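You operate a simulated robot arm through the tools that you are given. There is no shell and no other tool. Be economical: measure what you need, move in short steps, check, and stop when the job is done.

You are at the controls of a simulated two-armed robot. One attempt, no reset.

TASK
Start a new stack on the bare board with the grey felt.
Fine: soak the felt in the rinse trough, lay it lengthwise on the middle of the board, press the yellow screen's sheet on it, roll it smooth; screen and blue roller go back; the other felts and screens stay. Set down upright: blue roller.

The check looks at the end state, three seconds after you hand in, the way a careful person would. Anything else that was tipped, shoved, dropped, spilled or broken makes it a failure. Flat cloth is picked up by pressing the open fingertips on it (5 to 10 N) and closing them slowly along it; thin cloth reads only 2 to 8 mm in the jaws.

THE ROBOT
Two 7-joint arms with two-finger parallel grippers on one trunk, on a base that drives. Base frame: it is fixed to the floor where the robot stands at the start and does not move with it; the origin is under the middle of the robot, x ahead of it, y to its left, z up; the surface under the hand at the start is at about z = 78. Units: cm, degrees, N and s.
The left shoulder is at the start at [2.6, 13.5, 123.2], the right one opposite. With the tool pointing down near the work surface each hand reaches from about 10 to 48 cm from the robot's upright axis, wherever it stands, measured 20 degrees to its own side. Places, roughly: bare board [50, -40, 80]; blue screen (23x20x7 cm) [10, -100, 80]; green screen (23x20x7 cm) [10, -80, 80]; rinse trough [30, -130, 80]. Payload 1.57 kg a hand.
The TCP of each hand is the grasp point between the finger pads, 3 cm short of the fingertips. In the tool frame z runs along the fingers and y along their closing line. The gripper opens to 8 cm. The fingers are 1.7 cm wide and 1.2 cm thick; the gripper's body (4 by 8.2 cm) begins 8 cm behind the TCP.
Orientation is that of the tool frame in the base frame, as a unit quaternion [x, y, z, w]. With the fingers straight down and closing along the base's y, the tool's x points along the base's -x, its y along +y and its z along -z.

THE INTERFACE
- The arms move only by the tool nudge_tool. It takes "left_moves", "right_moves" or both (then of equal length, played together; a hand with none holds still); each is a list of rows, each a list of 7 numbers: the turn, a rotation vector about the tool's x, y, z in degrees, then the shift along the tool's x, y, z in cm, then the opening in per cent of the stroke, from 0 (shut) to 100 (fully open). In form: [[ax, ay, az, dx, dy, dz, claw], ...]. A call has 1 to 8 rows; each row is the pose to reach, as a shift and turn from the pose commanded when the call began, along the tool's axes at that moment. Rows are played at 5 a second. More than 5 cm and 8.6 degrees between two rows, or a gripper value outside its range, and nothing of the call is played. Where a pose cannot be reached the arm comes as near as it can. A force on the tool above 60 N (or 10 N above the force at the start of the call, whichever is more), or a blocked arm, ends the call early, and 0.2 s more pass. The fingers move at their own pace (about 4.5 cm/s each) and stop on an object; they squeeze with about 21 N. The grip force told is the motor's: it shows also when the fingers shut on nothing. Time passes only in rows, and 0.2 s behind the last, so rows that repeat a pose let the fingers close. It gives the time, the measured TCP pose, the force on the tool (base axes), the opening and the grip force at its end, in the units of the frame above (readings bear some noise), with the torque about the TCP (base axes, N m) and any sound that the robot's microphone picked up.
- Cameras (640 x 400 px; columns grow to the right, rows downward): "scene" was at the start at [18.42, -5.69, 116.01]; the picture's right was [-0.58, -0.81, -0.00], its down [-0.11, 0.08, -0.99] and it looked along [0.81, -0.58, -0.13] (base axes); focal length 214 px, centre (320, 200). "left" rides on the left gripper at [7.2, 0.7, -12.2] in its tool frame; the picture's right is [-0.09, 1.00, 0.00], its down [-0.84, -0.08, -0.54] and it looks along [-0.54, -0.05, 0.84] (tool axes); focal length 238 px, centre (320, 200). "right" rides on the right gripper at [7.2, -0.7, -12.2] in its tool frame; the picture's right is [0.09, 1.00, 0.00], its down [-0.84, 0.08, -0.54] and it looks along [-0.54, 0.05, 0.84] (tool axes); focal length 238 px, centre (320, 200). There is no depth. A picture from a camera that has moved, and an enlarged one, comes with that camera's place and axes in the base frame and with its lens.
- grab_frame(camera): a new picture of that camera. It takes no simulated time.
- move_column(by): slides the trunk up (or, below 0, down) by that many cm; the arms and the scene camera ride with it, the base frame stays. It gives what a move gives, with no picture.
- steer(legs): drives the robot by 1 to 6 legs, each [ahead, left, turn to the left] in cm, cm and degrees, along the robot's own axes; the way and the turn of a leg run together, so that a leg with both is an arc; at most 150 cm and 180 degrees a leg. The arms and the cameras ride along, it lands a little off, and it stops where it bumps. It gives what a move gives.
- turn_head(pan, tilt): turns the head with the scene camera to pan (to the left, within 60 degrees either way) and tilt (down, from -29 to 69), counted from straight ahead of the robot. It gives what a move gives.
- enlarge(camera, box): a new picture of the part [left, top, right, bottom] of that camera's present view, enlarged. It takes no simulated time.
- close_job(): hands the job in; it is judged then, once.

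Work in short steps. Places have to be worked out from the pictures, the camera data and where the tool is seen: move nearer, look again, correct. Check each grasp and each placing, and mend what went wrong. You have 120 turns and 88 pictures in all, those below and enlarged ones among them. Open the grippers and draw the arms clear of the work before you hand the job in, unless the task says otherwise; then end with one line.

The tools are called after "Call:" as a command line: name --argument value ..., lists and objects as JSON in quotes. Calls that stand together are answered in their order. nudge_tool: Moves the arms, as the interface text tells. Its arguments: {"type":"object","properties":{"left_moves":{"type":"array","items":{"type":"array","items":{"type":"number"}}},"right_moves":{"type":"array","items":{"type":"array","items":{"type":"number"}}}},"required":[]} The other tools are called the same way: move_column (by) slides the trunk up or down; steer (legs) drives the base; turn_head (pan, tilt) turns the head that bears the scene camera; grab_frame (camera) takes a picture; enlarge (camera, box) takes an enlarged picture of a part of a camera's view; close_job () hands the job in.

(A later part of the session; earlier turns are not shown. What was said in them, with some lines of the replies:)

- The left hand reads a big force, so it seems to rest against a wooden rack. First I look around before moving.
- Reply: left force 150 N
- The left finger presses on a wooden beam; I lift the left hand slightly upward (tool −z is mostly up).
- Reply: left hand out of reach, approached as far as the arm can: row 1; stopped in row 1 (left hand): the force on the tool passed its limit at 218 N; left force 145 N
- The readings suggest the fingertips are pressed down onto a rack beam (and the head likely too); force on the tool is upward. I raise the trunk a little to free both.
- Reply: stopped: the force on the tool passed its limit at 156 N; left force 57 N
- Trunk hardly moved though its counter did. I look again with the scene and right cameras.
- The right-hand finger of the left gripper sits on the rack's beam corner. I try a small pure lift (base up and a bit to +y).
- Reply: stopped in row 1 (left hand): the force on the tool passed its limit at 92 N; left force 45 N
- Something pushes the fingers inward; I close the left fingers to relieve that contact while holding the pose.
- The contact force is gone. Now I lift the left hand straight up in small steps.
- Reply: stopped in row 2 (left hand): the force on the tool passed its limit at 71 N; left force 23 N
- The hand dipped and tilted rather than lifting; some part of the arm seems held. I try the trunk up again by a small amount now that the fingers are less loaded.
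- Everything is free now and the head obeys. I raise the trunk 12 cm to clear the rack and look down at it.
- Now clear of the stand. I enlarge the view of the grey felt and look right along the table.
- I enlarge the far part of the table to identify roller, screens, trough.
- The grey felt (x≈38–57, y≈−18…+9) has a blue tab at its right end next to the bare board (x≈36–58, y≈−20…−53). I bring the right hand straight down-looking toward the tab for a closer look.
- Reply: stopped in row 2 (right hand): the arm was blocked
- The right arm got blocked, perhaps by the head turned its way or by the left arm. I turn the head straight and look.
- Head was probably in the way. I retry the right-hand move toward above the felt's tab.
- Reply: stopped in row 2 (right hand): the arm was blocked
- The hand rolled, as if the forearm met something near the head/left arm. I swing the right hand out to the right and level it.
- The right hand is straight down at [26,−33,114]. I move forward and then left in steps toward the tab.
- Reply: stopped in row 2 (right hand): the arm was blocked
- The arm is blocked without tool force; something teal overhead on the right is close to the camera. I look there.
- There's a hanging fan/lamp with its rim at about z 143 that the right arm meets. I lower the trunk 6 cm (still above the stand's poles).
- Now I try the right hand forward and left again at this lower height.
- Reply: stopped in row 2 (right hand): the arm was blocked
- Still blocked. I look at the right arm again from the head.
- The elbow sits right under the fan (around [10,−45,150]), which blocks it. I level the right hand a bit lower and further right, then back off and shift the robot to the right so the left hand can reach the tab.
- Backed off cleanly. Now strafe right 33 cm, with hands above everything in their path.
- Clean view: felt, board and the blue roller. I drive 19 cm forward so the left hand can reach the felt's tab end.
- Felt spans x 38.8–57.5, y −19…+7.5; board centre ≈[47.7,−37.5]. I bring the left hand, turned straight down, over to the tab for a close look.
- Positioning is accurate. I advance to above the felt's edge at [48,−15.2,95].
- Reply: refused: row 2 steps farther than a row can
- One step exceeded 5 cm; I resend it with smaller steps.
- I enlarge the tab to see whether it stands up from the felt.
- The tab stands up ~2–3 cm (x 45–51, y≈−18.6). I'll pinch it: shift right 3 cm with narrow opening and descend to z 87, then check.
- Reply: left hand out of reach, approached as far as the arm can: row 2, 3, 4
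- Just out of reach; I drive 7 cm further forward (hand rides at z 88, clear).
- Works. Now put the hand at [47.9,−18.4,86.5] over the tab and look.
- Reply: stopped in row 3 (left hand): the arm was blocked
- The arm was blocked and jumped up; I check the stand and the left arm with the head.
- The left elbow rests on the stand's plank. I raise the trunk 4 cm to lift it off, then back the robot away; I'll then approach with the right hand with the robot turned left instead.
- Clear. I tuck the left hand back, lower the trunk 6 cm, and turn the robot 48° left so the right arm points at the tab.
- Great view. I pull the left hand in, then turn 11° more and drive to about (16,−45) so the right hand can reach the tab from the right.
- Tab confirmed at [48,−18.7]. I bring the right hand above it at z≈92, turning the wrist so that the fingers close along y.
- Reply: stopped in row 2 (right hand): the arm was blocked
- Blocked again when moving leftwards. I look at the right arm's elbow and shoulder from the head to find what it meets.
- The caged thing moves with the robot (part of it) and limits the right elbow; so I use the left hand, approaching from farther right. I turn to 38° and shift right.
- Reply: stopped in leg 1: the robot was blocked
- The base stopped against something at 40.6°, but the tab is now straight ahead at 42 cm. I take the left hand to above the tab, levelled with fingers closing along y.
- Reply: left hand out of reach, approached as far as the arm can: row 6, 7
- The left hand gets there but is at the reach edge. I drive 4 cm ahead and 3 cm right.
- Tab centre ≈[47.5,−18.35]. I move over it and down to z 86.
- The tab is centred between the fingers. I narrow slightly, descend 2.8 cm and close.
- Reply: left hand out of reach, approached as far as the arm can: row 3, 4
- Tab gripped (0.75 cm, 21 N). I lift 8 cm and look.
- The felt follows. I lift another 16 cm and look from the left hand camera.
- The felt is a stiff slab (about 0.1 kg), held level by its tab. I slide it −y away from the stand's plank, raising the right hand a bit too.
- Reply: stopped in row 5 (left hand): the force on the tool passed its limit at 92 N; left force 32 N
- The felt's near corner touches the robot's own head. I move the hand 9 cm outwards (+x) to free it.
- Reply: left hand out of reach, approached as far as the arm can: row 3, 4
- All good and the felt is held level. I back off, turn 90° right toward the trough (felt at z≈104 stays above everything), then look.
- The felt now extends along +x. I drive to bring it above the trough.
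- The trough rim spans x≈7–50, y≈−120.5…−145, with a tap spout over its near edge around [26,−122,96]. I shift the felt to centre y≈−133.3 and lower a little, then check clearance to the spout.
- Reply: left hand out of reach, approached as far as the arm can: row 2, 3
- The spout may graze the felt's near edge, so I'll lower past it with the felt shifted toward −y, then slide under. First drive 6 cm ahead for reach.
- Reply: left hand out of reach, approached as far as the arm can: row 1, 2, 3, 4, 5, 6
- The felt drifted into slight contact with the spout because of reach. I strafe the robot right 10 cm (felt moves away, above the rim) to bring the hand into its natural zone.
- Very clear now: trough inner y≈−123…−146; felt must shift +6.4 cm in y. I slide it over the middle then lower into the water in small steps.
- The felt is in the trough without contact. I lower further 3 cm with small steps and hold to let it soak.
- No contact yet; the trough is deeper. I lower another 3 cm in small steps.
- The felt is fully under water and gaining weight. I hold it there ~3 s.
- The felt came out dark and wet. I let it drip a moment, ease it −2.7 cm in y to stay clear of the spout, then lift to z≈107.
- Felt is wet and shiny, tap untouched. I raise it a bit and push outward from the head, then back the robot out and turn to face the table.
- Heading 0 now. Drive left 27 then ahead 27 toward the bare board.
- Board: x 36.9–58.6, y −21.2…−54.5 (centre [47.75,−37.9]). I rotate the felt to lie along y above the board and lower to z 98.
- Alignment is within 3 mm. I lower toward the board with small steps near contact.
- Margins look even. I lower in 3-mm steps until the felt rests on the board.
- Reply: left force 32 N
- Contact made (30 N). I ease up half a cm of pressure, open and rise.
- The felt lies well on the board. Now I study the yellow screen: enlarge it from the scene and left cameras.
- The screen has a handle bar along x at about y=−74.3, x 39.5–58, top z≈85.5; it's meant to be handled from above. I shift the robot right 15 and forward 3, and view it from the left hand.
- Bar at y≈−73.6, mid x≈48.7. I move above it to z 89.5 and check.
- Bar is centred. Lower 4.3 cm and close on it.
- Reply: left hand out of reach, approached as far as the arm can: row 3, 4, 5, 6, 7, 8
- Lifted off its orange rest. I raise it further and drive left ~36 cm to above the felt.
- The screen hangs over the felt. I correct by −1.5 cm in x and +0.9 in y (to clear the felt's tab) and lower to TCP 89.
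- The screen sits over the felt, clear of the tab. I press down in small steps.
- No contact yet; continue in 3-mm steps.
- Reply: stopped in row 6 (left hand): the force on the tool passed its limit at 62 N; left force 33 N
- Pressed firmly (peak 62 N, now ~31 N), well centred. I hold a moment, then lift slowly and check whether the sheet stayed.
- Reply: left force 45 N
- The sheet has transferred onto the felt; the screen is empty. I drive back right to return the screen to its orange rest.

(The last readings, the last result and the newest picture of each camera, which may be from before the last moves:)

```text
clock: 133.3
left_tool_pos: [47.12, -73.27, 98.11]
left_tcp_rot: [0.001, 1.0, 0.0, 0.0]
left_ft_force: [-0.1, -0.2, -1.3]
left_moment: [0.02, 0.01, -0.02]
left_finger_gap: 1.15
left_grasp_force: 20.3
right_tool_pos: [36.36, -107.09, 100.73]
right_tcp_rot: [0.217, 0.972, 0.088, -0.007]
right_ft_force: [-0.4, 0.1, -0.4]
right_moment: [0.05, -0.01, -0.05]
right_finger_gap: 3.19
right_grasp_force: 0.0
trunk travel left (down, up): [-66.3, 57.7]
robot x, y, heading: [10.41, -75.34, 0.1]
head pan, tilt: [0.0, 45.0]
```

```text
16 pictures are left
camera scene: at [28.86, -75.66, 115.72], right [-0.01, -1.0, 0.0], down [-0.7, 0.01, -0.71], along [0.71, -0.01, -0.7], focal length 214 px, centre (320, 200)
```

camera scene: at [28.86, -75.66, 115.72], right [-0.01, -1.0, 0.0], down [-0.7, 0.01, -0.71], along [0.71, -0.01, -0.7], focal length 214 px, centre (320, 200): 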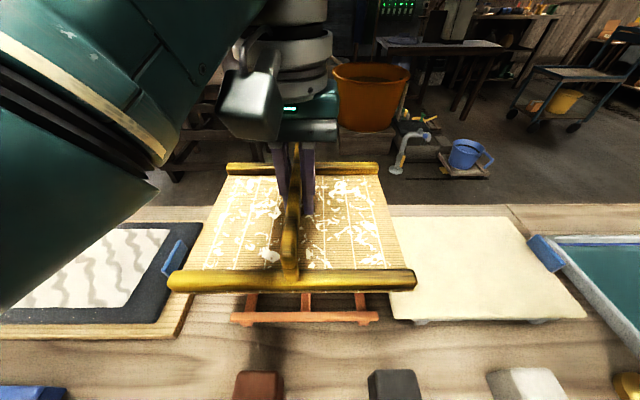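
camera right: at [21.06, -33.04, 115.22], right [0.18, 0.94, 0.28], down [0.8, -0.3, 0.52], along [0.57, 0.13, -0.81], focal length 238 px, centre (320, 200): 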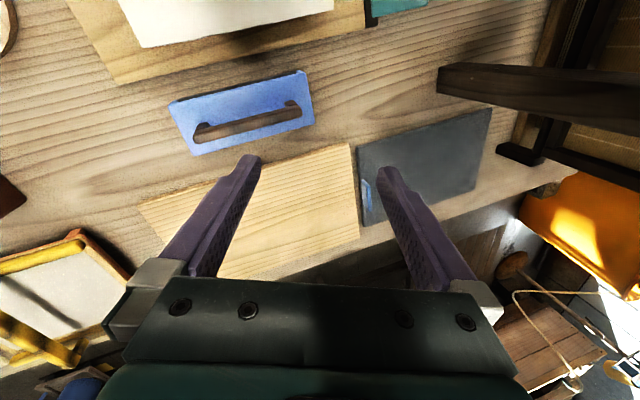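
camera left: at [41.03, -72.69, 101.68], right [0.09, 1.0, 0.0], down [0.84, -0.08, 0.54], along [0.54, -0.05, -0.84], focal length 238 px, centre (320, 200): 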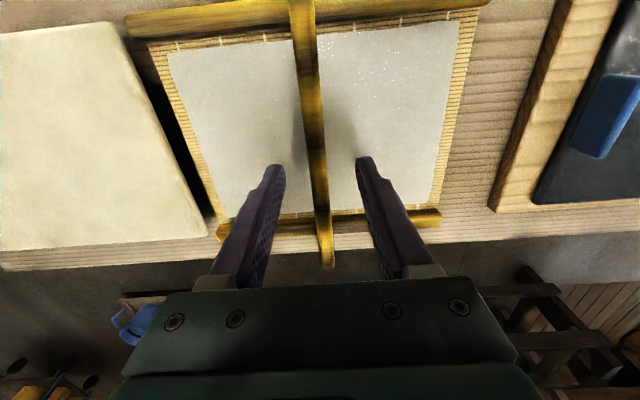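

Rest is at y≈−73.3; the screen needs −0.6 in y and +1.3 in x. I move the base a bit for reach, then lower to just above the rest.

Call:
steer --legs '[[3, -3, 0]]'

Call:
nudge_tool --left_moves '[[0, 0, 0, 0.8, 1.2, 2, 0], [0, 0, 0, 1.7, 2.4, 5, 0], [0, 0, 0, 1.7, 2.4, 8, 0], [0, 0, 0, 1.7, 2.4, 10, 0], [0, 0, 0, 1.7, 2.4, 10, 0]]'

Call:
enlarge --camera "scene" --box '[160, 140, 480, 360]'

```text
clock: 134.2
left_tool_pos: [50.18, -76.31, 98.25]
left_tcp_rot: [0.001, 1.0, -0.001, 0.001]
left_ft_force: [0.2, -0.3, 0.0]
left_moment: [0.0, -0.03, -0.01]
left_finger_gap: 1.13
left_grasp_force: 20.6
right_tool_pos: [39.27, -110.14, 100.63]
right_tcp_rot: [0.217, 0.972, 0.088, -0.006]
right_ft_force: [0.2, 0.5, 0.8]
right_moment: [-0.01, 0.02, 0.02]
right_finger_gap: 3.2
right_grasp_force: 0.1
trunk travel left (down, up): [-66.3, 57.7]
robot x, y, heading: [13.48, -78.89, 0.2]
head pan, tilt: [0.0, 45.0]
```

```text
clock: 135.4
left_tool_pos: [48.39, -73.78, 87.85]
left_tcp_rot: [0.001, 1.0, 0.0, -0.001]
left_ft_force: [0.5, 0.4, -0.5]
left_moment: [0.0, -0.02, -0.03]
left_finger_gap: 1.13
left_grasp_force: 20.9
right_tool_pos: [39.15, -110.16, 100.66]
right_tcp_rot: [0.218, 0.972, 0.087, -0.007]
right_ft_force: [-0.2, -0.6, 0.8]
right_moment: [0.02, 0.0, -0.02]
right_finger_gap: 3.22
right_grasp_force: 0.1
trunk travel left (down, up): [-66.3, 57.7]
robot x, y, heading: [13.34, -78.19, -0.2]
head pan, tilt: [0.0, 45.0]
```

```text
1.82 times, centred on (320, 250) of scene
camera zoom: at [31.8, -78.67, 115.68], right [0.0, -1.0, 0.0], down [-0.71, 0.0, -0.71], along [0.71, 0.0, -0.71], focal length 390 px, centre (320, 109)
```

zoom: 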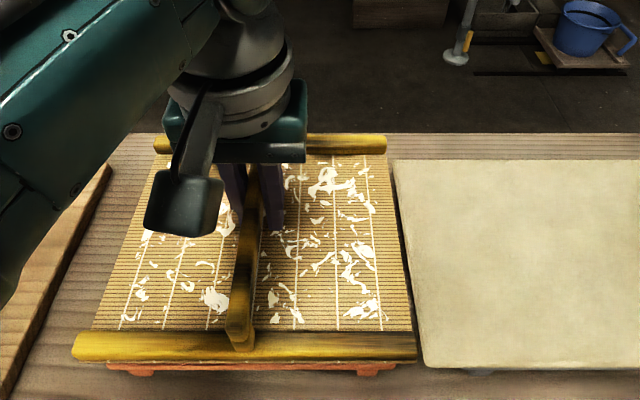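

Aligned over the rest within millimetres. Lower gently onto it.

Call:
nudge_tool --left_moves '[[0, 0, 0, 0, 0, 0.8, 0], [0, 0, 0, 0, 0, 1.5, 0], [0, 0, 0, 0, 0, 2, 0], [0, 0, 0, 0, 0, 2.4, 0], [0, 0, 0, 0, 0, 2.7, 0]]'

```text
clock: 136.6
left_tool_pos: [48.52, -74.02, 85.48]
left_tcp_rot: [0.001, 1.0, -0.001, 0.0]
left_ft_force: [0.1, 0.2, -0.6]
left_moment: [-0.02, 0.01, -0.01]
left_finger_gap: 1.11
left_grasp_force: 21.1
right_tool_pos: [39.32, -110.3, 100.59]
right_tcp_rot: [0.217, 0.972, 0.088, -0.007]
right_ft_force: [0.1, -0.3, 0.2]
right_moment: [0.0, 0.01, -0.01]
right_finger_gap: 3.2
right_grasp_force: 0.1
trunk travel left (down, up): [-66.3, 57.7]
robot x, y, heading: [13.27, -78.77, 0.1]
head pan, tilt: [0.0, 45.0]
```

Call:
nudge_tool --left_moves '[[0, 0, 0, 0, 0, 0.3, 0], [0, 0, 0, 0, 0, 0.6, 0], [0, 0, 0, 0, 0, 0.9, 0], [0, 0, 0, 0, 0, 1.1, 0]]'

```text
clock: 137.6
left_tool_pos: [48.69, -73.9, 84.53]
left_tcp_rot: [0.001, 1.0, -0.001, 0.001]
left_ft_force: [-10.5, 1.9, 32.1]
left_moment: [0.1, 0.1, 0.04]
left_finger_gap: 1.15
left_grasp_force: 21.6
right_tool_pos: [39.31, -110.15, 100.66]
right_tcp_rot: [0.218, 0.972, 0.089, -0.006]
right_ft_force: [0.2, -0.1, -0.5]
right_moment: [-0.04, 0.02, 0.0]
right_finger_gap: 3.21
right_grasp_force: 0.1
trunk travel left (down, up): [-66.3, 57.7]
robot x, y, heading: [13.26, -78.53, -0.0]
head pan, tilt: [0.0, 45.0]
```

The screen rests on its stand. I ease up, open, and rise.

Call:
nudge_tool --left_moves '[[0, 0, 0, 0, 0, -0.3, 0], [0, 0, 0, 0, 0, -0.3, 15], [0, 0, 0, 0, 0, -0.3, 35], [0, 0, 0, 0, 0, -0.3, 50], [0, 0, 0, 0, 0, -3, 50], [0, 0, 0, 0, 0, -7, 50], [0, 0, 0, 0, 0, -11, 50], [0, 0, 0, 0, 0, -15, 50]]'

Call:
grab_frame --camera "scene"

```text
clock: 139.4
left_tool_pos: [49.82, -71.88, 97.19]
left_tcp_rot: [-0.01, 1.0, 0.024, 0.001]
left_ft_force: [-0.1, 0.7, -0.3]
left_moment: [0.0, 0.01, 0.02]
left_finger_gap: 4.0
left_grasp_force: 0.1
left hand out of reach, approached as far as the arm can: row 8
right_tool_pos: [39.37, -110.2, 100.78]
right_tcp_rot: [0.218, 0.972, 0.089, -0.005]
right_ft_force: [0.2, -0.1, 0.4]
right_moment: [0.03, -0.02, 0.04]
right_finger_gap: 3.23
right_grasp_force: 0.1
trunk travel left (down, up): [-66.3, 57.7]
robot x, y, heading: [13.57, -78.33, -0.3]
head pan, tilt: [0.0, 45.0]
```

```text
14 pictures are left
camera scene: at [31.83, -78.67, 115.69], right [0.0, -1.0, 0.0], down [-0.71, 0.0, -0.71], along [0.71, 0.0, -0.71], focal length 214 px, centre (320, 200)
```

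scene: 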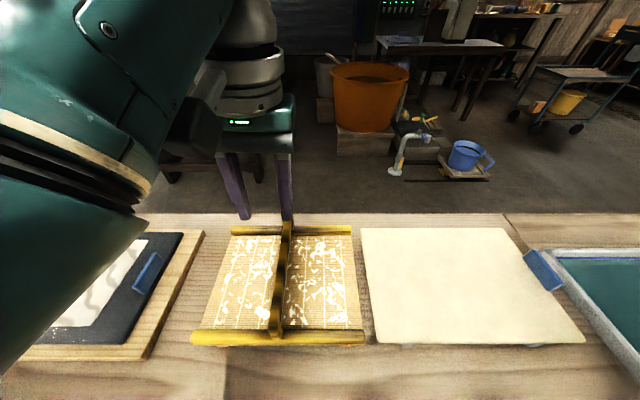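

Screen is back on its rest. Next the roller (blue block with handle bar along y near [28,−34.5]). I drive there.

Call:
steer --legs '[[-14, 0, 0], [0, 37, 0]]'

Call:
nudge_tool --left_moves '[[0, 0, 0, 3, 0, 0, 60], [0, 0, 0, 6, 0, 0, 60], [0, 0, 0, 10, 0, 0, 60], [0, 0, 0, 13, 0, 0, 60], [0, 0, 0, 13, 0, 0, 60]]'

Call:
grab_frame --camera "left"

```text
clock: 142.7
left_tool_pos: [36.35, -36.45, 97.19]
left_tcp_rot: [-0.01, 1.0, 0.019, 0.002]
left_ft_force: [0.1, -0.3, 0.6]
left_moment: [0.0, 0.01, 0.06]
left_finger_gap: 3.98
left_grasp_force: 0.2
right_tool_pos: [25.51, -74.68, 100.67]
right_tcp_rot: [0.22, 0.972, 0.089, -0.007]
right_ft_force: [0.3, -0.6, -0.9]
right_moment: [0.05, 0.0, -0.01]
right_finger_gap: 3.23
right_grasp_force: 0.1
trunk travel left (down, up): [-66.3, 57.7]
robot x, y, heading: [-0.42, -42.96, -0.3]
head pan, tilt: [0.0, 45.0]
```

```text
clock: 143.7
left_tool_pos: [24.38, -30.83, 92.39]
left_tcp_rot: [-0.012, 0.996, 0.092, 0.012]
left_ft_force: [0.3, 0.4, -0.1]
left_moment: [-0.02, 0.01, 0.0]
left_finger_gap: 4.81
left_grasp_force: 0.0
left hand out of reach, approached as far as the arm can: row 1, 2, 3, 4, 5
right_tool_pos: [25.56, -74.63, 100.76]
right_tcp_rot: [0.219, 0.972, 0.088, -0.005]
right_ft_force: [-0.4, 0.1, 0.2]
right_moment: [0.05, 0.03, 0.02]
right_finger_gap: 3.2
right_grasp_force: 0.2
trunk travel left (down, up): [-66.3, 57.7]
robot x, y, heading: [0.02, -43.1, -0.0]
head pan, tilt: [0.0, 45.0]
stopped in row 5 (left hand): the arm was blocked; the commanded pose is now the measured one
```

```text
13 pictures are left
camera left: at [16.82, -32.64, 104.12], right [0.07, 0.98, 0.19], down [0.83, -0.16, 0.54], along [0.56, 0.12, -0.82], focal length 238 px, centre (320, 200)
```

left: 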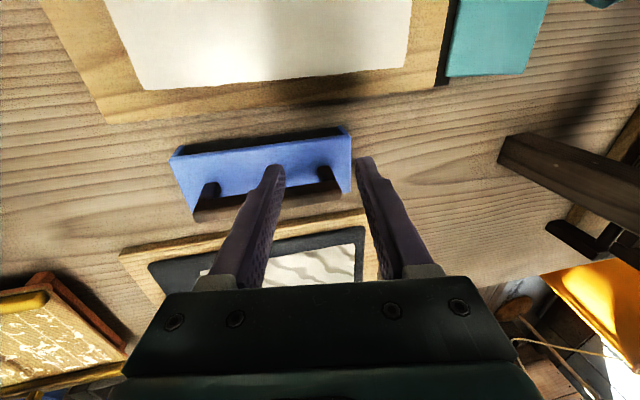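

The arm gets cramped so near to the body. I back the robot 11 cm and then extend the hand over the roller with the wrist turned −90° (closing along x).

Call:
steer --legs '[[-11, 0, 0]]'

Call:
nudge_tool --left_moves '[[1, 1.5, 1, -3, 0, -1, 60], [3, 1.5, 1.2, -6, 0, -2.5, 60], [6, 1.5, 1.3, -9, -0.5, -4, 60], [10.5, 1.5, 1.4, -12, -1, -5, 60], [10.5, 1.5, 1.4, -14, -1.5, -6, 60], [10.5, 1.5, 1.4, -14, -1.5, -6, 60]]'

```text
clock: 144.9
left_tool_pos: [13.62, -30.8, 92.22]
left_tcp_rot: [-0.012, 0.996, 0.092, 0.012]
left_ft_force: [0.0, 1.1, -0.2]
left_moment: [0.01, -0.01, 0.03]
left_finger_gap: 4.8
left_grasp_force: 0.1
right_tool_pos: [14.84, -74.52, 100.64]
right_tcp_rot: [0.219, 0.972, 0.088, -0.005]
right_ft_force: [0.4, -0.4, -0.3]
right_moment: [0.0, -0.02, 0.03]
right_finger_gap: 3.22
right_grasp_force: 0.1
trunk travel left (down, up): [-66.3, 57.7]
robot x, y, heading: [-11.15, -42.99, -0.0]
head pan, tilt: [0.0, 45.0]
```

```text
clock: 146.3
left_tool_pos: [27.74, -31.95, 98.07]
left_tcp_rot: [-0.007, 1.0, 0.013, 0.0]
left_ft_force: [-0.3, 0.3, -0.4]
left_moment: [0.01, 0.0, 0.01]
left_finger_gap: 4.8
left_grasp_force: 0.0
left hand out of reach, approached as far as the arm can: row 3
right_tool_pos: [14.79, -74.53, 100.65]
right_tcp_rot: [0.219, 0.972, 0.088, -0.005]
right_ft_force: [-0.1, 0.4, -0.2]
right_moment: [0.0, 0.01, 0.0]
right_finger_gap: 3.24
right_grasp_force: 0.1
trunk travel left (down, up): [-66.3, 57.7]
robot x, y, heading: [-10.82, -42.81, -0.4]
head pan, tilt: [0.0, 45.0]
```

Now turn the wrist by 90° about its axis.

Call:
nudge_tool --left_moves '[[0, 0, 8, 0, 0, 0, 50], [0, 0, 16, 0, 0, 0, 50], [0, 0, 24, 0, 0, 0, 50], [0, 0, 32, 0, 0, 0, 50], [0, 0, 40, 0, 0, 0, 50], [0, 0, 48, 0, 0, 0, 50], [0, 0, 54, 0, 0, 0, 50], [0, 0, 54, 0, 0, 0, 50]]'

Call:
nudge_tool --left_moves '[[0, 0, 8, 0, 0, 0, 50], [0, 0, 16, 0, 0, 0, 50], [0, 0, 24, 0, 0, 0, 50], [0, 0, 32, 0, 0, 0, 50], [0, 0, 36, 0, 0, 0, 50], [0, 0, 36, 0, 0, 0, 50]]'

Call:
grab_frame --camera "left"

```text
clock: 148.1
left_tool_pos: [27.61, -33.08, 98.06]
left_tcp_rot: [0.454, 0.891, -0.001, 0.0]
left_ft_force: [-0.6, 0.6, 0.7]
left_moment: [0.02, 0.01, 0.0]
left_finger_gap: 4.0
left_grasp_force: 0.0
right_tool_pos: [14.67, -74.59, 100.53]
right_tcp_rot: [0.219, 0.972, 0.087, -0.006]
right_ft_force: [-0.4, 0.1, -0.2]
right_moment: [-0.02, -0.03, 0.02]
right_finger_gap: 3.23
right_grasp_force: 0.0
trunk travel left (down, up): [-66.3, 57.7]
robot x, y, heading: [-10.73, -42.88, -0.4]
head pan, tilt: [0.0, 45.0]
```

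```text
clock: 149.5
left_tool_pos: [27.5, -33.09, 98.21]
left_tcp_rot: [0.708, 0.707, 0.0, 0.0]
left_ft_force: [0.0, 0.8, -0.9]
left_moment: [0.02, -0.03, 0.01]
left_finger_gap: 4.02
left_grasp_force: 0.0
right_tool_pos: [14.74, -74.49, 100.8]
right_tcp_rot: [0.219, 0.972, 0.087, -0.005]
right_ft_force: [-0.2, -0.4, -0.5]
right_moment: [-0.05, 0.01, 0.03]
right_finger_gap: 3.19
right_grasp_force: 0.0
trunk travel left (down, up): [-66.3, 57.7]
robot x, y, heading: [-10.98, -42.88, -0.3]
head pan, tilt: [0.0, 45.0]
```

```text
12 pictures are left
camera left: at [28.1, -25.86, 110.4], right [1.0, -0.09, 0.0], down [-0.08, -0.84, 0.54], along [-0.05, -0.54, -0.84], focal length 238 px, centre (320, 200)
```

left: 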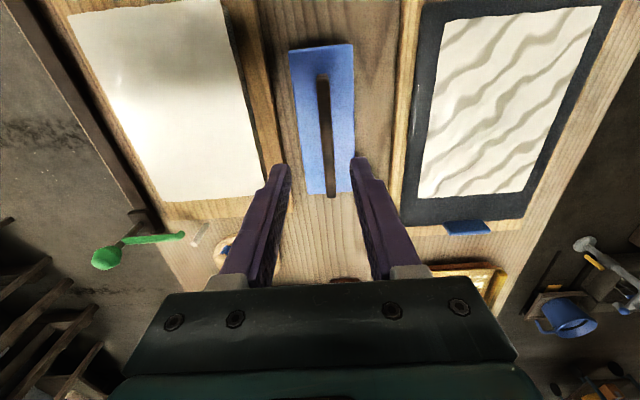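

The bar spans y −28…−39 at x≈28.1. I lower to z 88 with fingers 4 cm open around it.

Call:
nudge_tool --left_moves '[[0, 0, 0, -0.2, 0.5, 3, 50], [0, 0, 0, -0.3, 0.6, 6, 50], [0, 0, 0, -0.3, 0.6, 8.5, 50], [0, 0, 0, -0.3, 0.6, 10, 50], [0, 0, 0, -0.3, 0.6, 10, 50]]'

Call:
enlarge --camera "left" --box '[200, 60, 440, 240]'

```text
clock: 150.7
left_tool_pos: [28.05, -33.48, 88.2]
left_tcp_rot: [0.707, 0.707, 0.0, 0.001]
left_ft_force: [-0.5, -0.4, 0.0]
left_moment: [-0.01, -0.01, 0.02]
left_finger_gap: 4.0
left_grasp_force: 0.1
right_tool_pos: [14.74, -74.53, 100.63]
right_tcp_rot: [0.219, 0.972, 0.088, -0.006]
right_ft_force: [0.0, -0.7, -0.6]
right_moment: [0.02, -0.03, -0.01]
right_finger_gap: 3.2
right_grasp_force: 0.0
trunk travel left (down, up): [-66.3, 57.7]
robot x, y, heading: [-10.81, -42.89, -0.3]
head pan, tilt: [0.0, 45.0]
```

```text
2.22 times, centred on (320, 150) of left
camera zoom: at [28.59, -26.25, 100.35], right [1.0, -0.09, 0.0], down [-0.08, -0.84, 0.54], along [-0.05, -0.54, -0.84], focal length 530 px, centre (320, 311)
```

zoom: 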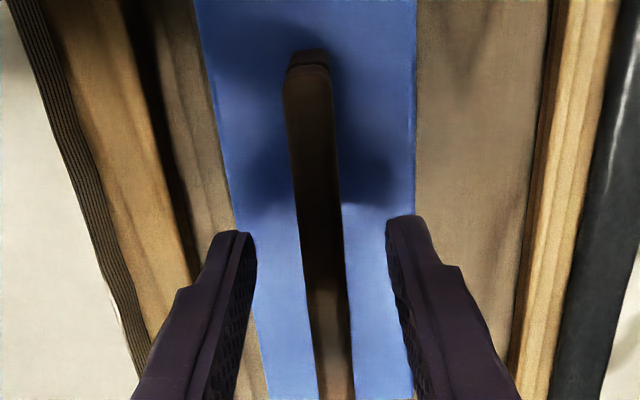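

Well centred. Lower 0.8 cm more and close.

Call:
nudge_tool --left_moves '[[0, 0, 0, 0, 0, 0.4, 50], [0, 0, 0, 0, 0, 0.8, 50], [0, 0, 0, 0, 0, 0.8, 30], [0, 0, 0, 0, 0, 0.8, 10], [0, 0, 0, 0, 0, 0.8, 0], [0, 0, 0, 0, 0, 0.8, 0], [0, 0, 0, 0, 0, 0.8, 0]]'

Call:
nudge_tool --left_moves '[[0, 0, 0, 0, 0, -1.5, 0], [0, 0, 0, 0, 0, -3, 0], [0, 0, 0, 0, 0, -5, 0], [0, 0, 0, 0, 0, -8, 0], [0, 0, 0, 0, 0, -10, 0], [0, 0, 0, 0, 0, -10, 0]]'

Call:
grab_frame --camera "scene"

```text
clock: 152.3
left_tool_pos: [28.16, -33.35, 87.44]
left_tcp_rot: [0.707, 0.707, -0.001, -0.001]
left_ft_force: [0.7, -0.4, 0.4]
left_moment: [-0.03, -0.09, -0.01]
left_finger_gap: 1.17
left_grasp_force: 20.9
right_tool_pos: [14.75, -74.5, 100.7]
right_tcp_rot: [0.22, 0.972, 0.088, -0.005]
right_ft_force: [0.0, -0.5, -0.8]
right_moment: [0.02, 0.02, -0.02]
right_finger_gap: 3.23
right_grasp_force: 0.1
trunk travel left (down, up): [-66.3, 57.7]
robot x, y, heading: [-10.81, -43.02, -0.5]
head pan, tilt: [0.0, 45.0]
```

```text
clock: 153.7
left_tool_pos: [28.13, -33.14, 97.4]
left_tcp_rot: [0.707, 0.707, 0.0, -0.001]
left_ft_force: [0.2, 0.2, -2.6]
left_moment: [-0.02, 0.0, -0.04]
left_finger_gap: 1.16
left_grasp_force: 21.1
right_tool_pos: [14.79, -74.61, 100.68]
right_tcp_rot: [0.219, 0.972, 0.088, -0.006]
right_ft_force: [0.2, 0.1, -0.6]
right_moment: [-0.01, 0.03, 0.01]
right_finger_gap: 3.2
right_grasp_force: 0.0
trunk travel left (down, up): [-66.3, 57.7]
robot x, y, heading: [-10.72, -42.92, -0.6]
head pan, tilt: [0.0, 45.0]
```

```text
10 pictures are left
camera scene: at [7.4, -42.98, 115.68], right [-0.01, -1.0, 0.0], down [-0.71, 0.0, -0.71], along [0.71, 0.0, -0.71], focal length 214 px, centre (320, 200)
```

scene: 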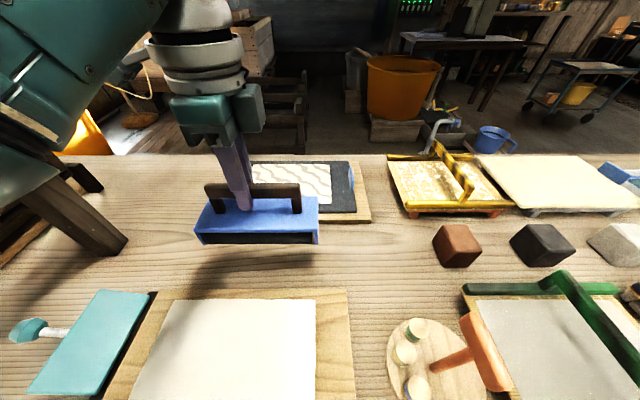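

Roller lifted and level. I raise 3 cm more, drive forward 19 so it is over the sheet, then turn it 90° so its length spans the sheet's width (x).

Call:
nudge_tool --left_moves '[[0, 0, 0, 0, 0, -1.5, 0], [0, 0, 0, 0, 0, -3, 0], [0, 0, 0, 0, 0, -3, 0]]'

Call:
steer --legs '[[19, -1.5, 0.5]]'

Call:
nudge_tool --left_moves '[[0, 0, -8, 0, 0, 0, 0], [0, 0, -16, 0, 0, 0, 0], [0, 0, -24, 0, 0, 0, 0], [0, 0, -32, 0, 0, 0, 0], [0, 0, -40, 0, 0, 0, 0], [0, 0, -48, 0, 0, 0, 0], [0, 0, -54, 0, 0, 0, 0], [0, 0, -54, 0, 0, 0, 0]]'

Call:
nudge_tool --left_moves '[[0, 0, -8, 0, 0, 0, 0], [0, 0, -16, 0, 0, 0, 0], [0, 0, -24, 0, 0, 0, 0], [0, 0, -32, 0, 0, 0, 0], [0, 0, -36, 0, 0, 0, 0], [0, 0, -36, 0, 0, 0, 0]]'

```text
clock: 154.5
left_tool_pos: [28.17, -33.44, 100.62]
left_tcp_rot: [0.707, 0.707, -0.001, 0.0]
left_ft_force: [0.3, 0.2, -3.3]
left_moment: [0.02, 0.01, -0.01]
left_finger_gap: 1.17
left_grasp_force: 21.2
right_tool_pos: [14.71, -74.61, 100.77]
right_tcp_rot: [0.22, 0.971, 0.088, -0.005]
right_ft_force: [0.0, -0.3, -0.7]
right_moment: [-0.03, 0.01, -0.02]
right_finger_gap: 3.17
right_grasp_force: 0.1
trunk travel left (down, up): [-66.3, 57.7]
robot x, y, heading: [-11.07, -42.8, -0.2]
head pan, tilt: [0.0, 45.0]
```

```text
clock: 156.0
left_tool_pos: [46.49, -34.87, 100.42]
left_tcp_rot: [0.706, 0.709, -0.001, -0.001]
left_ft_force: [0.5, 0.6, -3.3]
left_moment: [0.04, -0.02, 0.03]
left_finger_gap: 1.17
left_grasp_force: 21.6
right_tool_pos: [33.1, -75.96, 100.61]
right_tcp_rot: [0.218, 0.972, 0.088, -0.006]
right_ft_force: [0.5, 0.3, 0.5]
right_moment: [0.01, -0.02, 0.01]
right_finger_gap: 3.21
right_grasp_force: 0.1
trunk travel left (down, up): [-66.3, 57.7]
robot x, y, heading: [7.16, -44.75, 0.0]
head pan, tilt: [0.0, 45.0]
```

```text
clock: 157.8
left_tool_pos: [46.6, -34.98, 100.6]
left_tcp_rot: [0.307, 0.952, -0.001, -0.001]
left_ft_force: [-1.1, -0.8, -3.1]
left_moment: [0.01, 0.03, 0.0]
left_finger_gap: 1.2
left_grasp_force: 21.2
right_tool_pos: [33.05, -75.98, 100.63]
right_tcp_rot: [0.219, 0.972, 0.088, -0.006]
right_ft_force: [1.0, 1.1, -0.6]
right_moment: [-0.05, 0.02, 0.05]
right_finger_gap: 3.21
right_grasp_force: 0.0
trunk travel left (down, up): [-66.3, 57.7]
robot x, y, heading: [7.4, -44.28, 0.1]
head pan, tilt: [0.0, 45.0]
```

```text
clock: 159.2
left_tool_pos: [46.52, -34.79, 100.5]
left_tcp_rot: [-0.003, 1.0, 0.0, -0.001]
left_ft_force: [-0.4, 0.8, -3.8]
left_moment: [0.03, 0.04, 0.01]
left_finger_gap: 1.16
left_grasp_force: 21.0
right_tool_pos: [33.12, -75.98, 100.77]
right_tcp_rot: [0.218, 0.972, 0.087, -0.006]
right_ft_force: [0.7, -0.3, 0.8]
right_moment: [-0.03, -0.02, -0.01]
right_finger_gap: 3.18
right_grasp_force: 0.0
trunk travel left (down, up): [-66.3, 57.7]
robot x, y, heading: [7.4, -44.69, -0.0]
head pan, tilt: [0.0, 45.0]
```

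Now forward 2.5 cm for reach, then hand to the left end of the sheet [47.8,−27] at z 92.5.

Call:
steer --legs '[[2.5, 0, 0]]'

Call:
nudge_tool --left_moves '[[0, 0, 0, 0.6, 2.5, 1, 0], [0, 0, 0, 1.2, 5, 3, 0], [0, 0, 0, 1.2, 7.8, 5, 0], [0, 0, 0, 1.2, 7.8, 8, 0], [0, 0, 0, 1.2, 7.8, 8, 0]]'

Call:
grab_frame --camera "scene"

```text
clock: 160.0
left_tool_pos: [49.02, -34.84, 100.47]
left_tcp_rot: [-0.003, 1.0, 0.0, 0.0]
left_ft_force: [0.0, 0.1, -3.4]
left_moment: [0.01, 0.01, 0.03]
left_finger_gap: 1.17
left_grasp_force: 21.1
right_tool_pos: [35.64, -76.06, 100.69]
right_tcp_rot: [0.219, 0.972, 0.088, -0.007]
right_ft_force: [0.5, 0.0, 0.2]
right_moment: [0.0, 0.02, 0.01]
right_finger_gap: 3.18
right_grasp_force: 0.0
trunk travel left (down, up): [-66.3, 57.7]
robot x, y, heading: [10.33, -44.64, -0.1]
head pan, tilt: [0.0, 45.0]
```

```text
clock: 161.2
left_tool_pos: [47.51, -27.04, 92.39]
left_tcp_rot: [-0.002, 1.0, 0.0, -0.001]
left_ft_force: [0.1, -0.5, -2.6]
left_moment: [0.01, 0.01, 0.03]
left_finger_gap: 1.15
left_grasp_force: 20.7
right_tool_pos: [35.73, -76.06, 100.65]
right_tcp_rot: [0.218, 0.972, 0.088, -0.006]
right_ft_force: [0.6, 1.1, 0.2]
right_moment: [0.01, 0.03, 0.03]
right_finger_gap: 3.2
right_grasp_force: 0.1
trunk travel left (down, up): [-66.3, 57.7]
robot x, y, heading: [9.99, -44.47, -0.1]
head pan, tilt: [0.0, 45.0]
```

```text
9 pictures are left
camera scene: at [28.21, -44.48, 115.68], right [0.0, -1.0, 0.0], down [-0.71, 0.0, -0.71], along [0.71, 0.0, -0.71], focal length 214 px, centre (320, 200)
```

scene: 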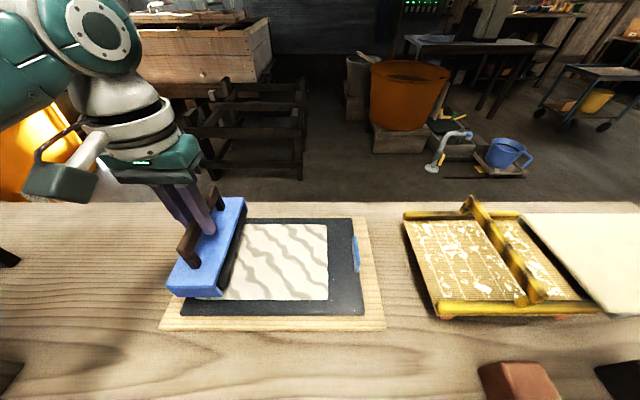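

Aligned. Lower to contact at the left end.

Call:
nudge_tool --left_moves '[[0, 0, 0, -0.3, 0, 0.5, 0], [0, 0, 0, -0.3, 0, 0.9, 0], [0, 0, 0, -0.3, 0, 1.2, 0], [0, 0, 0, -0.3, 0, 1.5, 0], [0, 0, 0, -0.3, 0, 1.8, 0]]'

```text
clock: 162.4
left_tool_pos: [48.05, -26.95, 90.64]
left_tcp_rot: [-0.002, 1.0, 0.0, 0.0]
left_ft_force: [0.5, -1.0, -2.9]
left_moment: [-0.01, 0.07, 0.03]
left_finger_gap: 1.17
left_grasp_force: 21.0
right_tool_pos: [35.57, -76.1, 100.63]
right_tcp_rot: [0.218, 0.972, 0.088, -0.006]
right_ft_force: [-0.2, -0.2, -0.4]
right_moment: [0.0, 0.01, 0.02]
right_finger_gap: 3.17
right_grasp_force: 0.0
trunk travel left (down, up): [-66.3, 57.7]
robot x, y, heading: [9.97, -44.09, 0.1]
head pan, tilt: [0.0, 45.0]
```

Call:
nudge_tool --left_moves '[[0, 0, 0, 0, 0, 0.2, 0], [0, 0, 0, 0, 0, 0.4, 0], [0, 0, 0, 0, 0, 0.6, 0], [0, 0, 0, 0, 0, 0.7, 0]]'

```text
clock: 163.4
left_tool_pos: [48.21, -26.91, 90.18]
left_tcp_rot: [-0.002, 1.0, 0.0, 0.001]
left_ft_force: [-12.3, 0.0, 34.4]
left_moment: [-0.13, 0.04, -0.13]
left_finger_gap: 1.17
left_grasp_force: 20.8
right_tool_pos: [35.67, -75.89, 100.68]
right_tcp_rot: [0.218, 0.972, 0.088, -0.006]
right_ft_force: [-0.3, 1.0, 0.7]
right_moment: [-0.01, -0.02, 0.04]
right_finger_gap: 3.18
right_grasp_force: 0.1
trunk travel left (down, up): [-66.3, 57.7]
robot x, y, heading: [9.89, -44.07, 0.1]
head pan, tilt: [0.0, 45.0]
```

Contact at 34 N. I ease slightly and roll along −y to y≈−45.5.

Call:
nudge_tool --left_moves '[[0, 0, 0, 0, 0, -0.1, 0], [0, 0, 0, 0, -2, -0.1, 0], [0, 0, 0, 0, -4.5, -0.1, 0], [0, 0, 0, 0, -7, -0.1, 0], [0, 0, 0, 0, -10, -0.1, 0], [0, 0, 0, 0, -13, -0.1, 0], [0, 0, 0, 0, -16, -0.1, 0], [0, 0, 0, 0, -18.5, -0.1, 0]]'

Call:
grab_frame --camera "scene"

```text
clock: 165.2
left_tool_pos: [48.3, -43.76, 90.16]
left_tcp_rot: [-0.007, 1.0, 0.003, -0.005]
left_ft_force: [-10.5, -0.1, 27.0]
left_moment: [-0.48, 0.12, -0.23]
left_finger_gap: 1.16
left_grasp_force: 21.2
right_tool_pos: [35.64, -76.11, 100.53]
right_tcp_rot: [0.219, 0.972, 0.088, -0.006]
right_ft_force: [0.8, -1.0, -1.1]
right_moment: [0.0, -0.03, -0.02]
right_finger_gap: 3.21
right_grasp_force: 0.0
trunk travel left (down, up): [-66.3, 57.7]
robot x, y, heading: [9.78, -44.46, -0.0]
head pan, tilt: [0.0, 45.0]
stopped in row 8 (left hand): the force on the tool passed its limit at 79 N (the readings are from after the stop); the commanded pose is now the measured one
```

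```text
8 pictures are left
camera scene: at [28.37, -44.78, 116.06], right [-0.04, -1.0, 0.0], down [-0.68, 0.03, -0.74], along [0.74, -0.03, -0.68], focal length 214 px, centre (320, 200)
```

scene: 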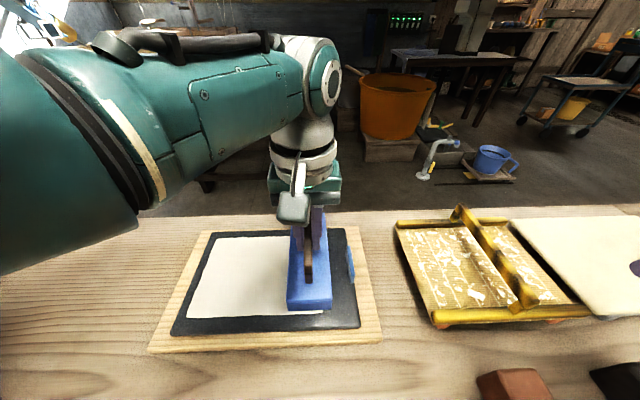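

The rolled part is smooth; it stopped short at y=−43.8. I lift 5 cm, shift the robot right 7 cm for a freer arm, and finish the last strip.

Call:
nudge_tool --left_moves '[[0, 0, 0, 0, 0, -1, 0], [0, 0, 0, 0, 0, -3, 0], [0, 0, 0, 0, 0, -6, 0], [0, 0, 0, 0, 0, -6, 0]]'

Call:
steer --legs '[[0, -7, 0]]'

```text
clock: 166.2
left_tool_pos: [48.47, -43.88, 96.26]
left_tcp_rot: [-0.009, 1.0, 0.003, -0.005]
left_ft_force: [-0.2, 0.8, -3.4]
left_moment: [0.0, -0.01, -0.02]
left_finger_gap: 1.18
left_grasp_force: 21.1
right_tool_pos: [35.66, -75.94, 100.72]
right_tcp_rot: [0.219, 0.972, 0.088, -0.007]
right_ft_force: [0.7, -0.3, 1.2]
right_moment: [-0.01, 0.0, -0.04]
right_finger_gap: 3.22
right_grasp_force: 0.1
trunk travel left (down, up): [-66.3, 57.7]
robot x, y, heading: [10.02, -44.1, -0.2]
head pan, tilt: [0.0, 45.0]
```

```text
clock: 167.2
left_tool_pos: [48.45, -51.13, 96.33]
left_tcp_rot: [-0.008, 1.0, 0.003, -0.005]
left_ft_force: [0.4, -0.8, -3.6]
left_moment: [0.01, 0.05, 0.01]
left_finger_gap: 1.19
left_grasp_force: 21.0
right_tool_pos: [35.57, -83.18, 100.62]
right_tcp_rot: [0.219, 0.972, 0.088, -0.006]
right_ft_force: [-0.6, 0.0, 0.9]
right_moment: [-0.01, 0.02, -0.03]
right_finger_gap: 3.21
right_grasp_force: 0.0
trunk travel left (down, up): [-66.3, 57.7]
robot x, y, heading: [10.46, -51.68, -0.1]
head pan, tilt: [0.0, 45.0]
```

Move to y≈−38, lower to just above contact.

Call:
nudge_tool --left_moves '[[0, 0, 0, 0.2, 4, 0, 0], [0, 0, 0, 0.3, 8.5, 0, 0], [0, 0, 0, 0.4, 13, 1, 0], [0, 0, 0, 0.4, 13, 3.5, 0], [0, 0, 0, 0.4, 13, 5.5, 0], [0, 0, 0, 0.4, 13, 6, 0], [0, 0, 0, 0.4, 13, 6.2, 0]]'

```text
clock: 168.8
left_tool_pos: [47.75, -37.95, 90.28]
left_tcp_rot: [-0.008, 1.0, 0.003, -0.005]
left_ft_force: [-8.8, -0.3, 18.3]
left_moment: [-0.25, -0.18, -0.05]
left_finger_gap: 1.17
left_grasp_force: 21.4
right_tool_pos: [35.49, -83.07, 100.64]
right_tcp_rot: [0.219, 0.972, 0.088, -0.006]
right_ft_force: [-0.7, 0.4, -0.4]
right_moment: [0.0, -0.04, -0.02]
right_finger_gap: 3.19
right_grasp_force: 0.2
trunk travel left (down, up): [-66.3, 57.7]
robot x, y, heading: [9.99, -51.5, -0.1]
head pan, tilt: [0.0, 45.0]
```

Good contact (~18 N). Roll to y≈−45.6 and back to −30.

Call:
nudge_tool --left_moves '[[0, 0, 0, 0, -2.5, 0, 0], [0, 0, 0, 0, -5, 0, 0], [0, 0, 0, 0, -7.6, 0, 0], [0, 0, 0, 0, -7.6, 0, 0], [0, 0, 0, 0, -4, 0, 0], [0, 0, 0, 0, 0, 0, 0], [0, 0, 0, 0, 4, 0, 0], [0, 0, 0, 0, 8, 0, 0]]'

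Call:
nudge_tool --left_moves '[[0, 0, 0, 0, 0, -1, 0], [0, 0, 0, 0, 0, -3, 0], [0, 0, 0, 0, 0, -6, 0], [0, 0, 0, 0, 0, -9, 0], [0, 0, 0, 0, 0, -9, 0]]'

Call:
grab_frame --camera "scene"

```text
clock: 170.6
left_tool_pos: [47.42, -30.2, 90.0]
left_tcp_rot: [-0.006, 1.0, 0.004, -0.009]
left_ft_force: [0.1, -0.2, -3.0]
left_moment: [-0.01, 0.07, -0.02]
left_finger_gap: 1.19
left_grasp_force: 21.2
right_tool_pos: [35.57, -83.21, 100.64]
right_tcp_rot: [0.218, 0.972, 0.087, -0.006]
right_ft_force: [-0.4, -0.9, -0.3]
right_moment: [0.02, -0.02, -0.03]
right_finger_gap: 3.2
right_grasp_force: 0.0
trunk travel left (down, up): [-66.3, 57.7]
robot x, y, heading: [9.76, -51.55, -0.3]
head pan, tilt: [0.0, 45.0]
```

```text
clock: 171.8
left_tool_pos: [47.75, -29.99, 99.43]
left_tcp_rot: [-0.007, 1.0, 0.003, -0.005]
left_ft_force: [-0.1, 0.4, -3.5]
left_moment: [0.01, 0.03, -0.01]
left_finger_gap: 1.2
left_grasp_force: 20.7
right_tool_pos: [35.63, -83.1, 100.59]
right_tcp_rot: [0.219, 0.972, 0.088, -0.007]
right_ft_force: [-0.1, -0.5, -0.1]
right_moment: [0.0, 0.0, 0.0]
right_finger_gap: 3.2
right_grasp_force: 0.1
trunk travel left (down, up): [-66.3, 57.7]
robot x, y, heading: [9.63, -51.75, 0.0]
head pan, tilt: [0.0, 45.0]
```

```text
7 pictures are left
camera scene: at [28.16, -51.65, 115.68], right [0.0, -1.0, 0.0], down [-0.71, 0.0, -0.71], along [0.71, 0.0, -0.71], focal length 214 px, centre (320, 200)
```

scene: 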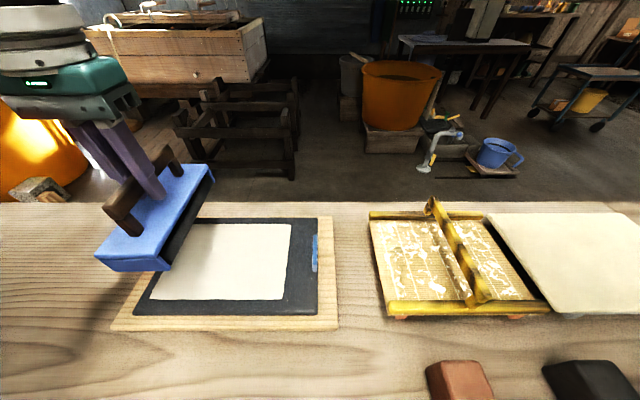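

The sheet is smooth. I bring the hand back to y −41 and turn the roller by 90° again for the return.

Call:
nudge_tool --left_moves '[[0, 0, 0, 0, -4, -1, 0], [0, 0, 0, 0, -8, -1, 0], [0, 0, 0, 0, -11, -1, 0], [0, 0, 8, 0, -11, -1, 0], [0, 0, 16, 0, -11, -1, 0], [0, 0, 24, 0, -11, -1, 0], [0, 0, 32, 0, -11, -1, 0], [0, 0, 40, 0, -11, -1, 0]]'

Call:
nudge_tool --left_moves '[[0, 0, 8, 0, 0, 0, 0], [0, 0, 16, 0, 0, 0, 0], [0, 0, 24, 0, 0, 0, 0], [0, 0, 32, 0, 0, 0, 0], [0, 0, 40, 0, 0, 0, 0], [0, 0, 48, 0, 0, 0, 0], [0, 0, 50, 0, 0, 0, 0], [0, 0, 50, 0, 0, 0, 0]]'

Call:
steer --legs '[[-20.7, 8.7, 0]]'

```text
clock: 173.6
left_tool_pos: [47.78, -41.23, 100.06]
left_tcp_rot: [0.336, 0.942, 0.002, -0.007]
left_ft_force: [0.4, 0.4, -4.4]
left_moment: [0.05, 0.07, 0.01]
left_finger_gap: 1.21
left_grasp_force: 21.2
right_tool_pos: [35.62, -83.15, 100.77]
right_tcp_rot: [0.218, 0.972, 0.087, -0.006]
right_ft_force: [-0.5, -0.1, 1.0]
right_moment: [-0.01, 0.01, 0.0]
right_finger_gap: 3.2
right_grasp_force: 0.1
trunk travel left (down, up): [-66.3, 57.7]
robot x, y, heading: [9.82, -51.71, -0.2]
head pan, tilt: [0.0, 45.0]
```

```text
clock: 175.4
left_tool_pos: [47.8, -41.27, 100.09]
left_tcp_rot: [0.703, 0.712, -0.001, -0.005]
left_ft_force: [0.2, -0.3, -3.4]
left_moment: [0.05, 0.03, -0.03]
left_finger_gap: 1.2
left_grasp_force: 21.5
right_tool_pos: [35.65, -83.19, 100.72]
right_tcp_rot: [0.219, 0.972, 0.088, -0.007]
right_ft_force: [-0.3, -0.4, 0.5]
right_moment: [0.0, -0.02, -0.03]
right_finger_gap: 3.18
right_grasp_force: 0.1
trunk travel left (down, up): [-66.3, 57.7]
robot x, y, heading: [10.36, -51.86, -0.1]
head pan, tilt: [0.0, 45.0]
```

```text
clock: 177.1
left_tool_pos: [27.26, -32.6, 100.16]
left_tcp_rot: [0.703, 0.711, -0.001, -0.006]
left_ft_force: [-0.5, 0.0, -4.0]
left_moment: [0.05, 0.01, 0.01]
left_finger_gap: 1.17
left_grasp_force: 20.4
right_tool_pos: [15.07, -74.54, 100.62]
right_tcp_rot: [0.22, 0.971, 0.089, -0.006]
right_ft_force: [0.4, 0.5, -0.4]
right_moment: [-0.01, 0.01, -0.02]
right_finger_gap: 3.2
right_grasp_force: 0.0
trunk travel left (down, up): [-66.3, 57.7]
robot x, y, heading: [-10.76, -43.2, -0.0]
head pan, tilt: [0.0, 45.0]
```

Now align to the original spot [28.16,−33.35] and lower to just above the table.

Call:
nudge_tool --left_moves '[[-0.57, -0.4, 0.65, -0.75, 0.9, 2, 0], [-0.57, -0.4, 0.65, -0.75, 0.9, 5, 0], [-0.57, -0.4, 0.65, -0.75, 0.9, 8, 0], [-0.57, -0.4, 0.65, -0.75, 0.9, 10.5, 0], [-0.57, -0.4, 0.65, -0.75, 0.9, 11.8, 0], [-0.57, -0.4, 0.65, -0.75, 0.9, 11.8, 0]]'

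Call:
grab_frame --camera "scene"

```text
clock: 178.5
left_tool_pos: [28.11, -33.15, 88.28]
left_tcp_rot: [0.707, 0.707, 0.0, 0.0]
left_ft_force: [-0.4, -0.3, -3.9]
left_moment: [0.02, -0.02, -0.04]
left_finger_gap: 1.18
left_grasp_force: 20.8
right_tool_pos: [15.07, -74.55, 100.72]
right_tcp_rot: [0.221, 0.971, 0.088, -0.007]
right_ft_force: [1.1, 0.1, 0.0]
right_moment: [0.01, 0.02, -0.01]
right_finger_gap: 3.19
right_grasp_force: 0.1
trunk travel left (down, up): [-66.3, 57.7]
robot x, y, heading: [-10.81, -42.92, -0.3]
head pan, tilt: [0.0, 45.0]
```

```text
6 pictures are left
camera scene: at [7.64, -43.04, 115.68], right [-0.01, -1.0, 0.0], down [-0.71, 0.0, -0.71], along [0.71, 0.0, -0.71], focal length 214 px, centre (320, 200)
```

scene: 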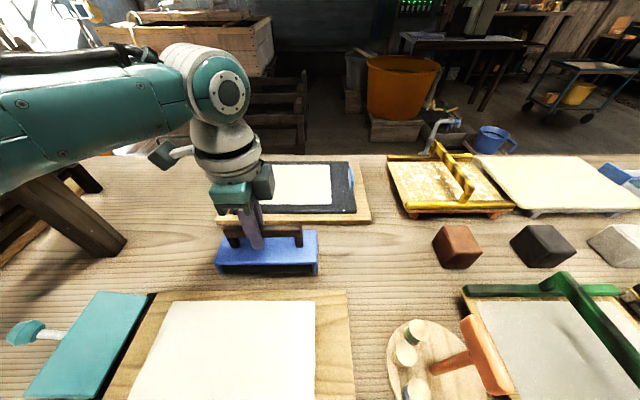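

Everything is in place. I lower the last centimetre, stopping on contact.

Call:
nudge_tool --left_moves '[[0, 0, 0, 0, 0, 0.3, 0], [0, 0, 0, 0, 0, 0.6, 0], [0, 0, 0, 0, 0, 0.8, 0], [0, 0, 0, 0, 0, 0.9, 0], [0, 0, 0, 0, 0, 0.9, 0]]'

```text
clock: 179.7
left_tool_pos: [28.1, -33.36, 87.37]
left_tcp_rot: [0.707, 0.707, 0.0, 0.0]
left_ft_force: [0.1, 0.0, -3.2]
left_moment: [0.01, -0.02, 0.02]
left_finger_gap: 1.19
left_grasp_force: 20.5
right_tool_pos: [15.02, -74.6, 100.68]
right_tcp_rot: [0.22, 0.972, 0.088, -0.006]
right_ft_force: [0.7, -0.1, -0.1]
right_moment: [0.0, -0.04, 0.0]
right_finger_gap: 3.2
right_grasp_force: 0.0
trunk travel left (down, up): [-66.3, 57.7]
robot x, y, heading: [-10.54, -43.0, -0.2]
head pan, tilt: [0.0, 45.0]
```

Call:
nudge_tool --left_moves '[[0, 0, 0, 0, 0, 0.15, 0], [0, 0, 0, 0, 0, 0.3, 0], [0, 0, 0, 0, 0, 0.45, 0], [0, 0, 0, 0, 0, 0.45, 0]]'

```text
clock: 180.7
left_tool_pos: [28.26, -33.29, 87.01]
left_tcp_rot: [0.707, 0.708, 0.001, 0.0]
left_ft_force: [-0.5, -0.2, 3.2]
left_moment: [0.48, 0.05, 0.0]
left_finger_gap: 1.18
left_grasp_force: 20.8
right_tool_pos: [14.94, -74.54, 100.63]
right_tcp_rot: [0.22, 0.971, 0.089, -0.005]
right_ft_force: [0.5, -0.3, -0.2]
right_moment: [0.02, 0.02, 0.02]
right_finger_gap: 3.19
right_grasp_force: 0.1
trunk travel left (down, up): [-66.3, 57.7]
robot x, y, heading: [-10.6, -43.06, -0.0]
head pan, tilt: [0.0, 45.0]
```

It touches on one end; I press 2 mm more to level it, then open and rise.

Call:
nudge_tool --left_moves '[[0, 0, 0, 0, 0, 0.2, 0], [0, 0, 0, 0, 0, 0.2, 0], [0, 0, 0, 0, 0, 0.1, 10], [0, 0, 0, 0, 0, 0.1, 25], [0, 0, 0, 0, 0, 0.1, 50], [0, 0, 0, 0, 0, -3, 50], [0, 0, 0, 0, 0, -7, 50], [0, 0, 0, 0, 0, -11, 50]]'

Call:
nudge_tool --left_moves '[[0, 0, 0, 0, 0, -3, 50], [0, 0, 0, 0, 0, -6, 50], [0, 0, 0, 0, 0, -6, 50]]'

Call:
grab_frame --camera "scene"

```text
clock: 182.5
left_tool_pos: [28.21, -33.26, 98.09]
left_tcp_rot: [0.707, 0.707, 0.0, 0.0]
left_ft_force: [-0.7, -0.4, 0.7]
left_moment: [0.01, 0.02, 0.02]
left_finger_gap: 3.99
left_grasp_force: 0.1
right_tool_pos: [14.95, -74.56, 100.62]
right_tcp_rot: [0.22, 0.972, 0.088, -0.006]
right_ft_force: [-0.1, 0.0, 0.0]
right_moment: [-0.02, 0.01, 0.0]
right_finger_gap: 3.21
right_grasp_force: 0.2
trunk travel left (down, up): [-66.3, 57.7]
robot x, y, heading: [-10.26, -42.84, -0.2]
head pan, tilt: [0.0, 45.0]
```

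```text
clock: 183.3
left_tool_pos: [28.26, -33.37, 103.98]
left_tcp_rot: [0.707, 0.707, 0.0, 0.0]
left_ft_force: [-0.5, -1.2, 0.3]
left_moment: [0.0, 0.03, -0.04]
left_finger_gap: 3.98
left_grasp_force: 0.0
right_tool_pos: [14.99, -74.72, 100.62]
right_tcp_rot: [0.22, 0.971, 0.089, -0.006]
right_ft_force: [0.6, 1.1, 0.0]
right_moment: [0.01, -0.01, -0.04]
right_finger_gap: 3.21
right_grasp_force: 0.2
trunk travel left (down, up): [-66.3, 57.7]
robot x, y, heading: [-10.46, -42.6, -0.4]
head pan, tilt: [0.0, 45.0]
```

```text
5 pictures are left
camera scene: at [7.65, -43.03, 115.68], right [-0.01, -1.0, 0.0], down [-0.71, 0.0, -0.71], along [0.71, 0.0, -0.71], focal length 214 px, centre (320, 200)
```

scene: 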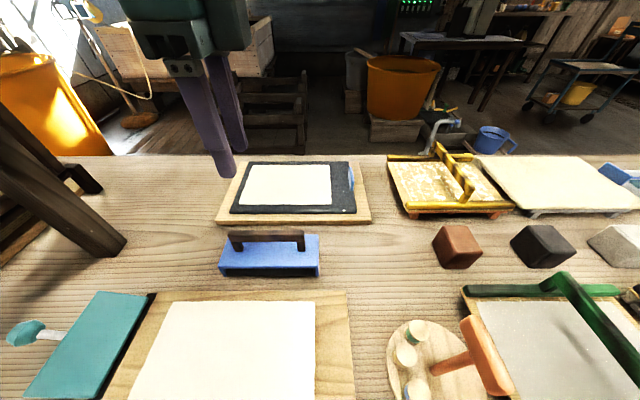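

All items are in place. I open both grippers and back the robot away from the table.

Call:
nudge_tool --left_moves '[[0, 0, 0, 0, 0, 0, 80], [0, 0, 0, 0, 0, 0, 100], [0, 0, 0, 0, 0, 0, 100]]' --right_moves '[[0, 0, 0, 0, 0, 0, 80], [0, 0, 0, 0, 0, 0, 100], [0, 0, 0, 0, 0, 0, 100]]'

Call:
steer --legs '[[-35, 0, 0]]'

Call:
grab_frame --camera "scene"

```text
clock: 184.1
left_tool_pos: [28.29, -33.39, 104.01]
left_tcp_rot: [0.708, 0.707, -0.001, 0.0]
left_ft_force: [-0.2, 0.0, -0.4]
left_moment: [0.01, 0.05, 0.0]
left_finger_gap: 7.97
left_grasp_force: 0.1
right_tool_pos: [15.02, -74.64, 100.66]
right_tcp_rot: [0.22, 0.972, 0.088, -0.005]
right_ft_force: [-0.9, 1.1, 0.1]
right_moment: [-0.01, 0.0, -0.01]
right_finger_gap: 7.99
right_grasp_force: 0.0
trunk travel left (down, up): [-66.3, 57.7]
robot x, y, heading: [-10.31, -43.41, -0.2]
head pan, tilt: [0.0, 45.0]
```

```text
clock: 186.4
left_tool_pos: [-7.66, -33.31, 104.08]
left_tcp_rot: [0.707, 0.707, 0.0, 0.0]
left_ft_force: [0.4, -0.5, 0.6]
left_moment: [0.0, 0.02, 0.02]
left_finger_gap: 8.01
left_grasp_force: 0.0
right_tool_pos: [-21.01, -74.48, 100.63]
right_tcp_rot: [0.221, 0.971, 0.088, -0.006]
right_ft_force: [-0.4, 0.4, 0.6]
right_moment: [0.0, 0.0, -0.03]
right_finger_gap: 8.02
right_grasp_force: 0.0
trunk travel left (down, up): [-66.3, 57.7]
robot x, y, heading: [-46.52, -42.9, -0.5]
head pan, tilt: [0.0, 45.0]
```

```text
4 pictures are left
camera scene: at [-28.34, -42.83, 115.68], right [-0.01, -1.0, 0.0], down [-0.71, 0.01, -0.71], along [0.71, -0.01, -0.71], focal length 214 px, centre (320, 200)
```

scene: 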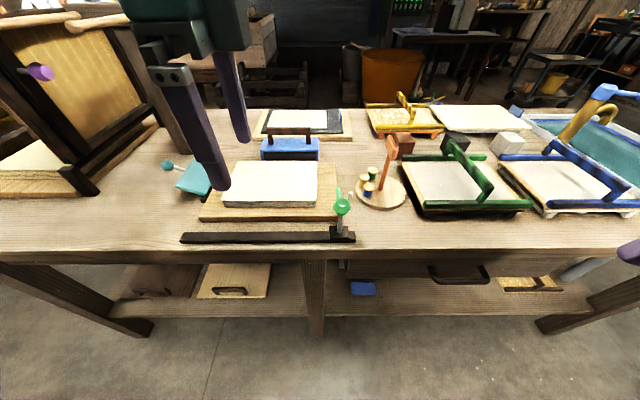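

All is in order on the table: new stack flat, screen on its rest, roller upright, arms clear. I hand in.

Call:
close_job

```text
The job is handed in.
```

I soaked the grey felt and laid it lengthwise on the middle of the bare board. The yellow screen's sheet is pressed on it and rolled smooth. The screen is back on its rest, and the blue roller is back in its place, upright. The last picture shows nothing else visibly out of place. Along the way the left hand, left elbow and head pressed on the wooden stand, and the felt brushed the tap spout.
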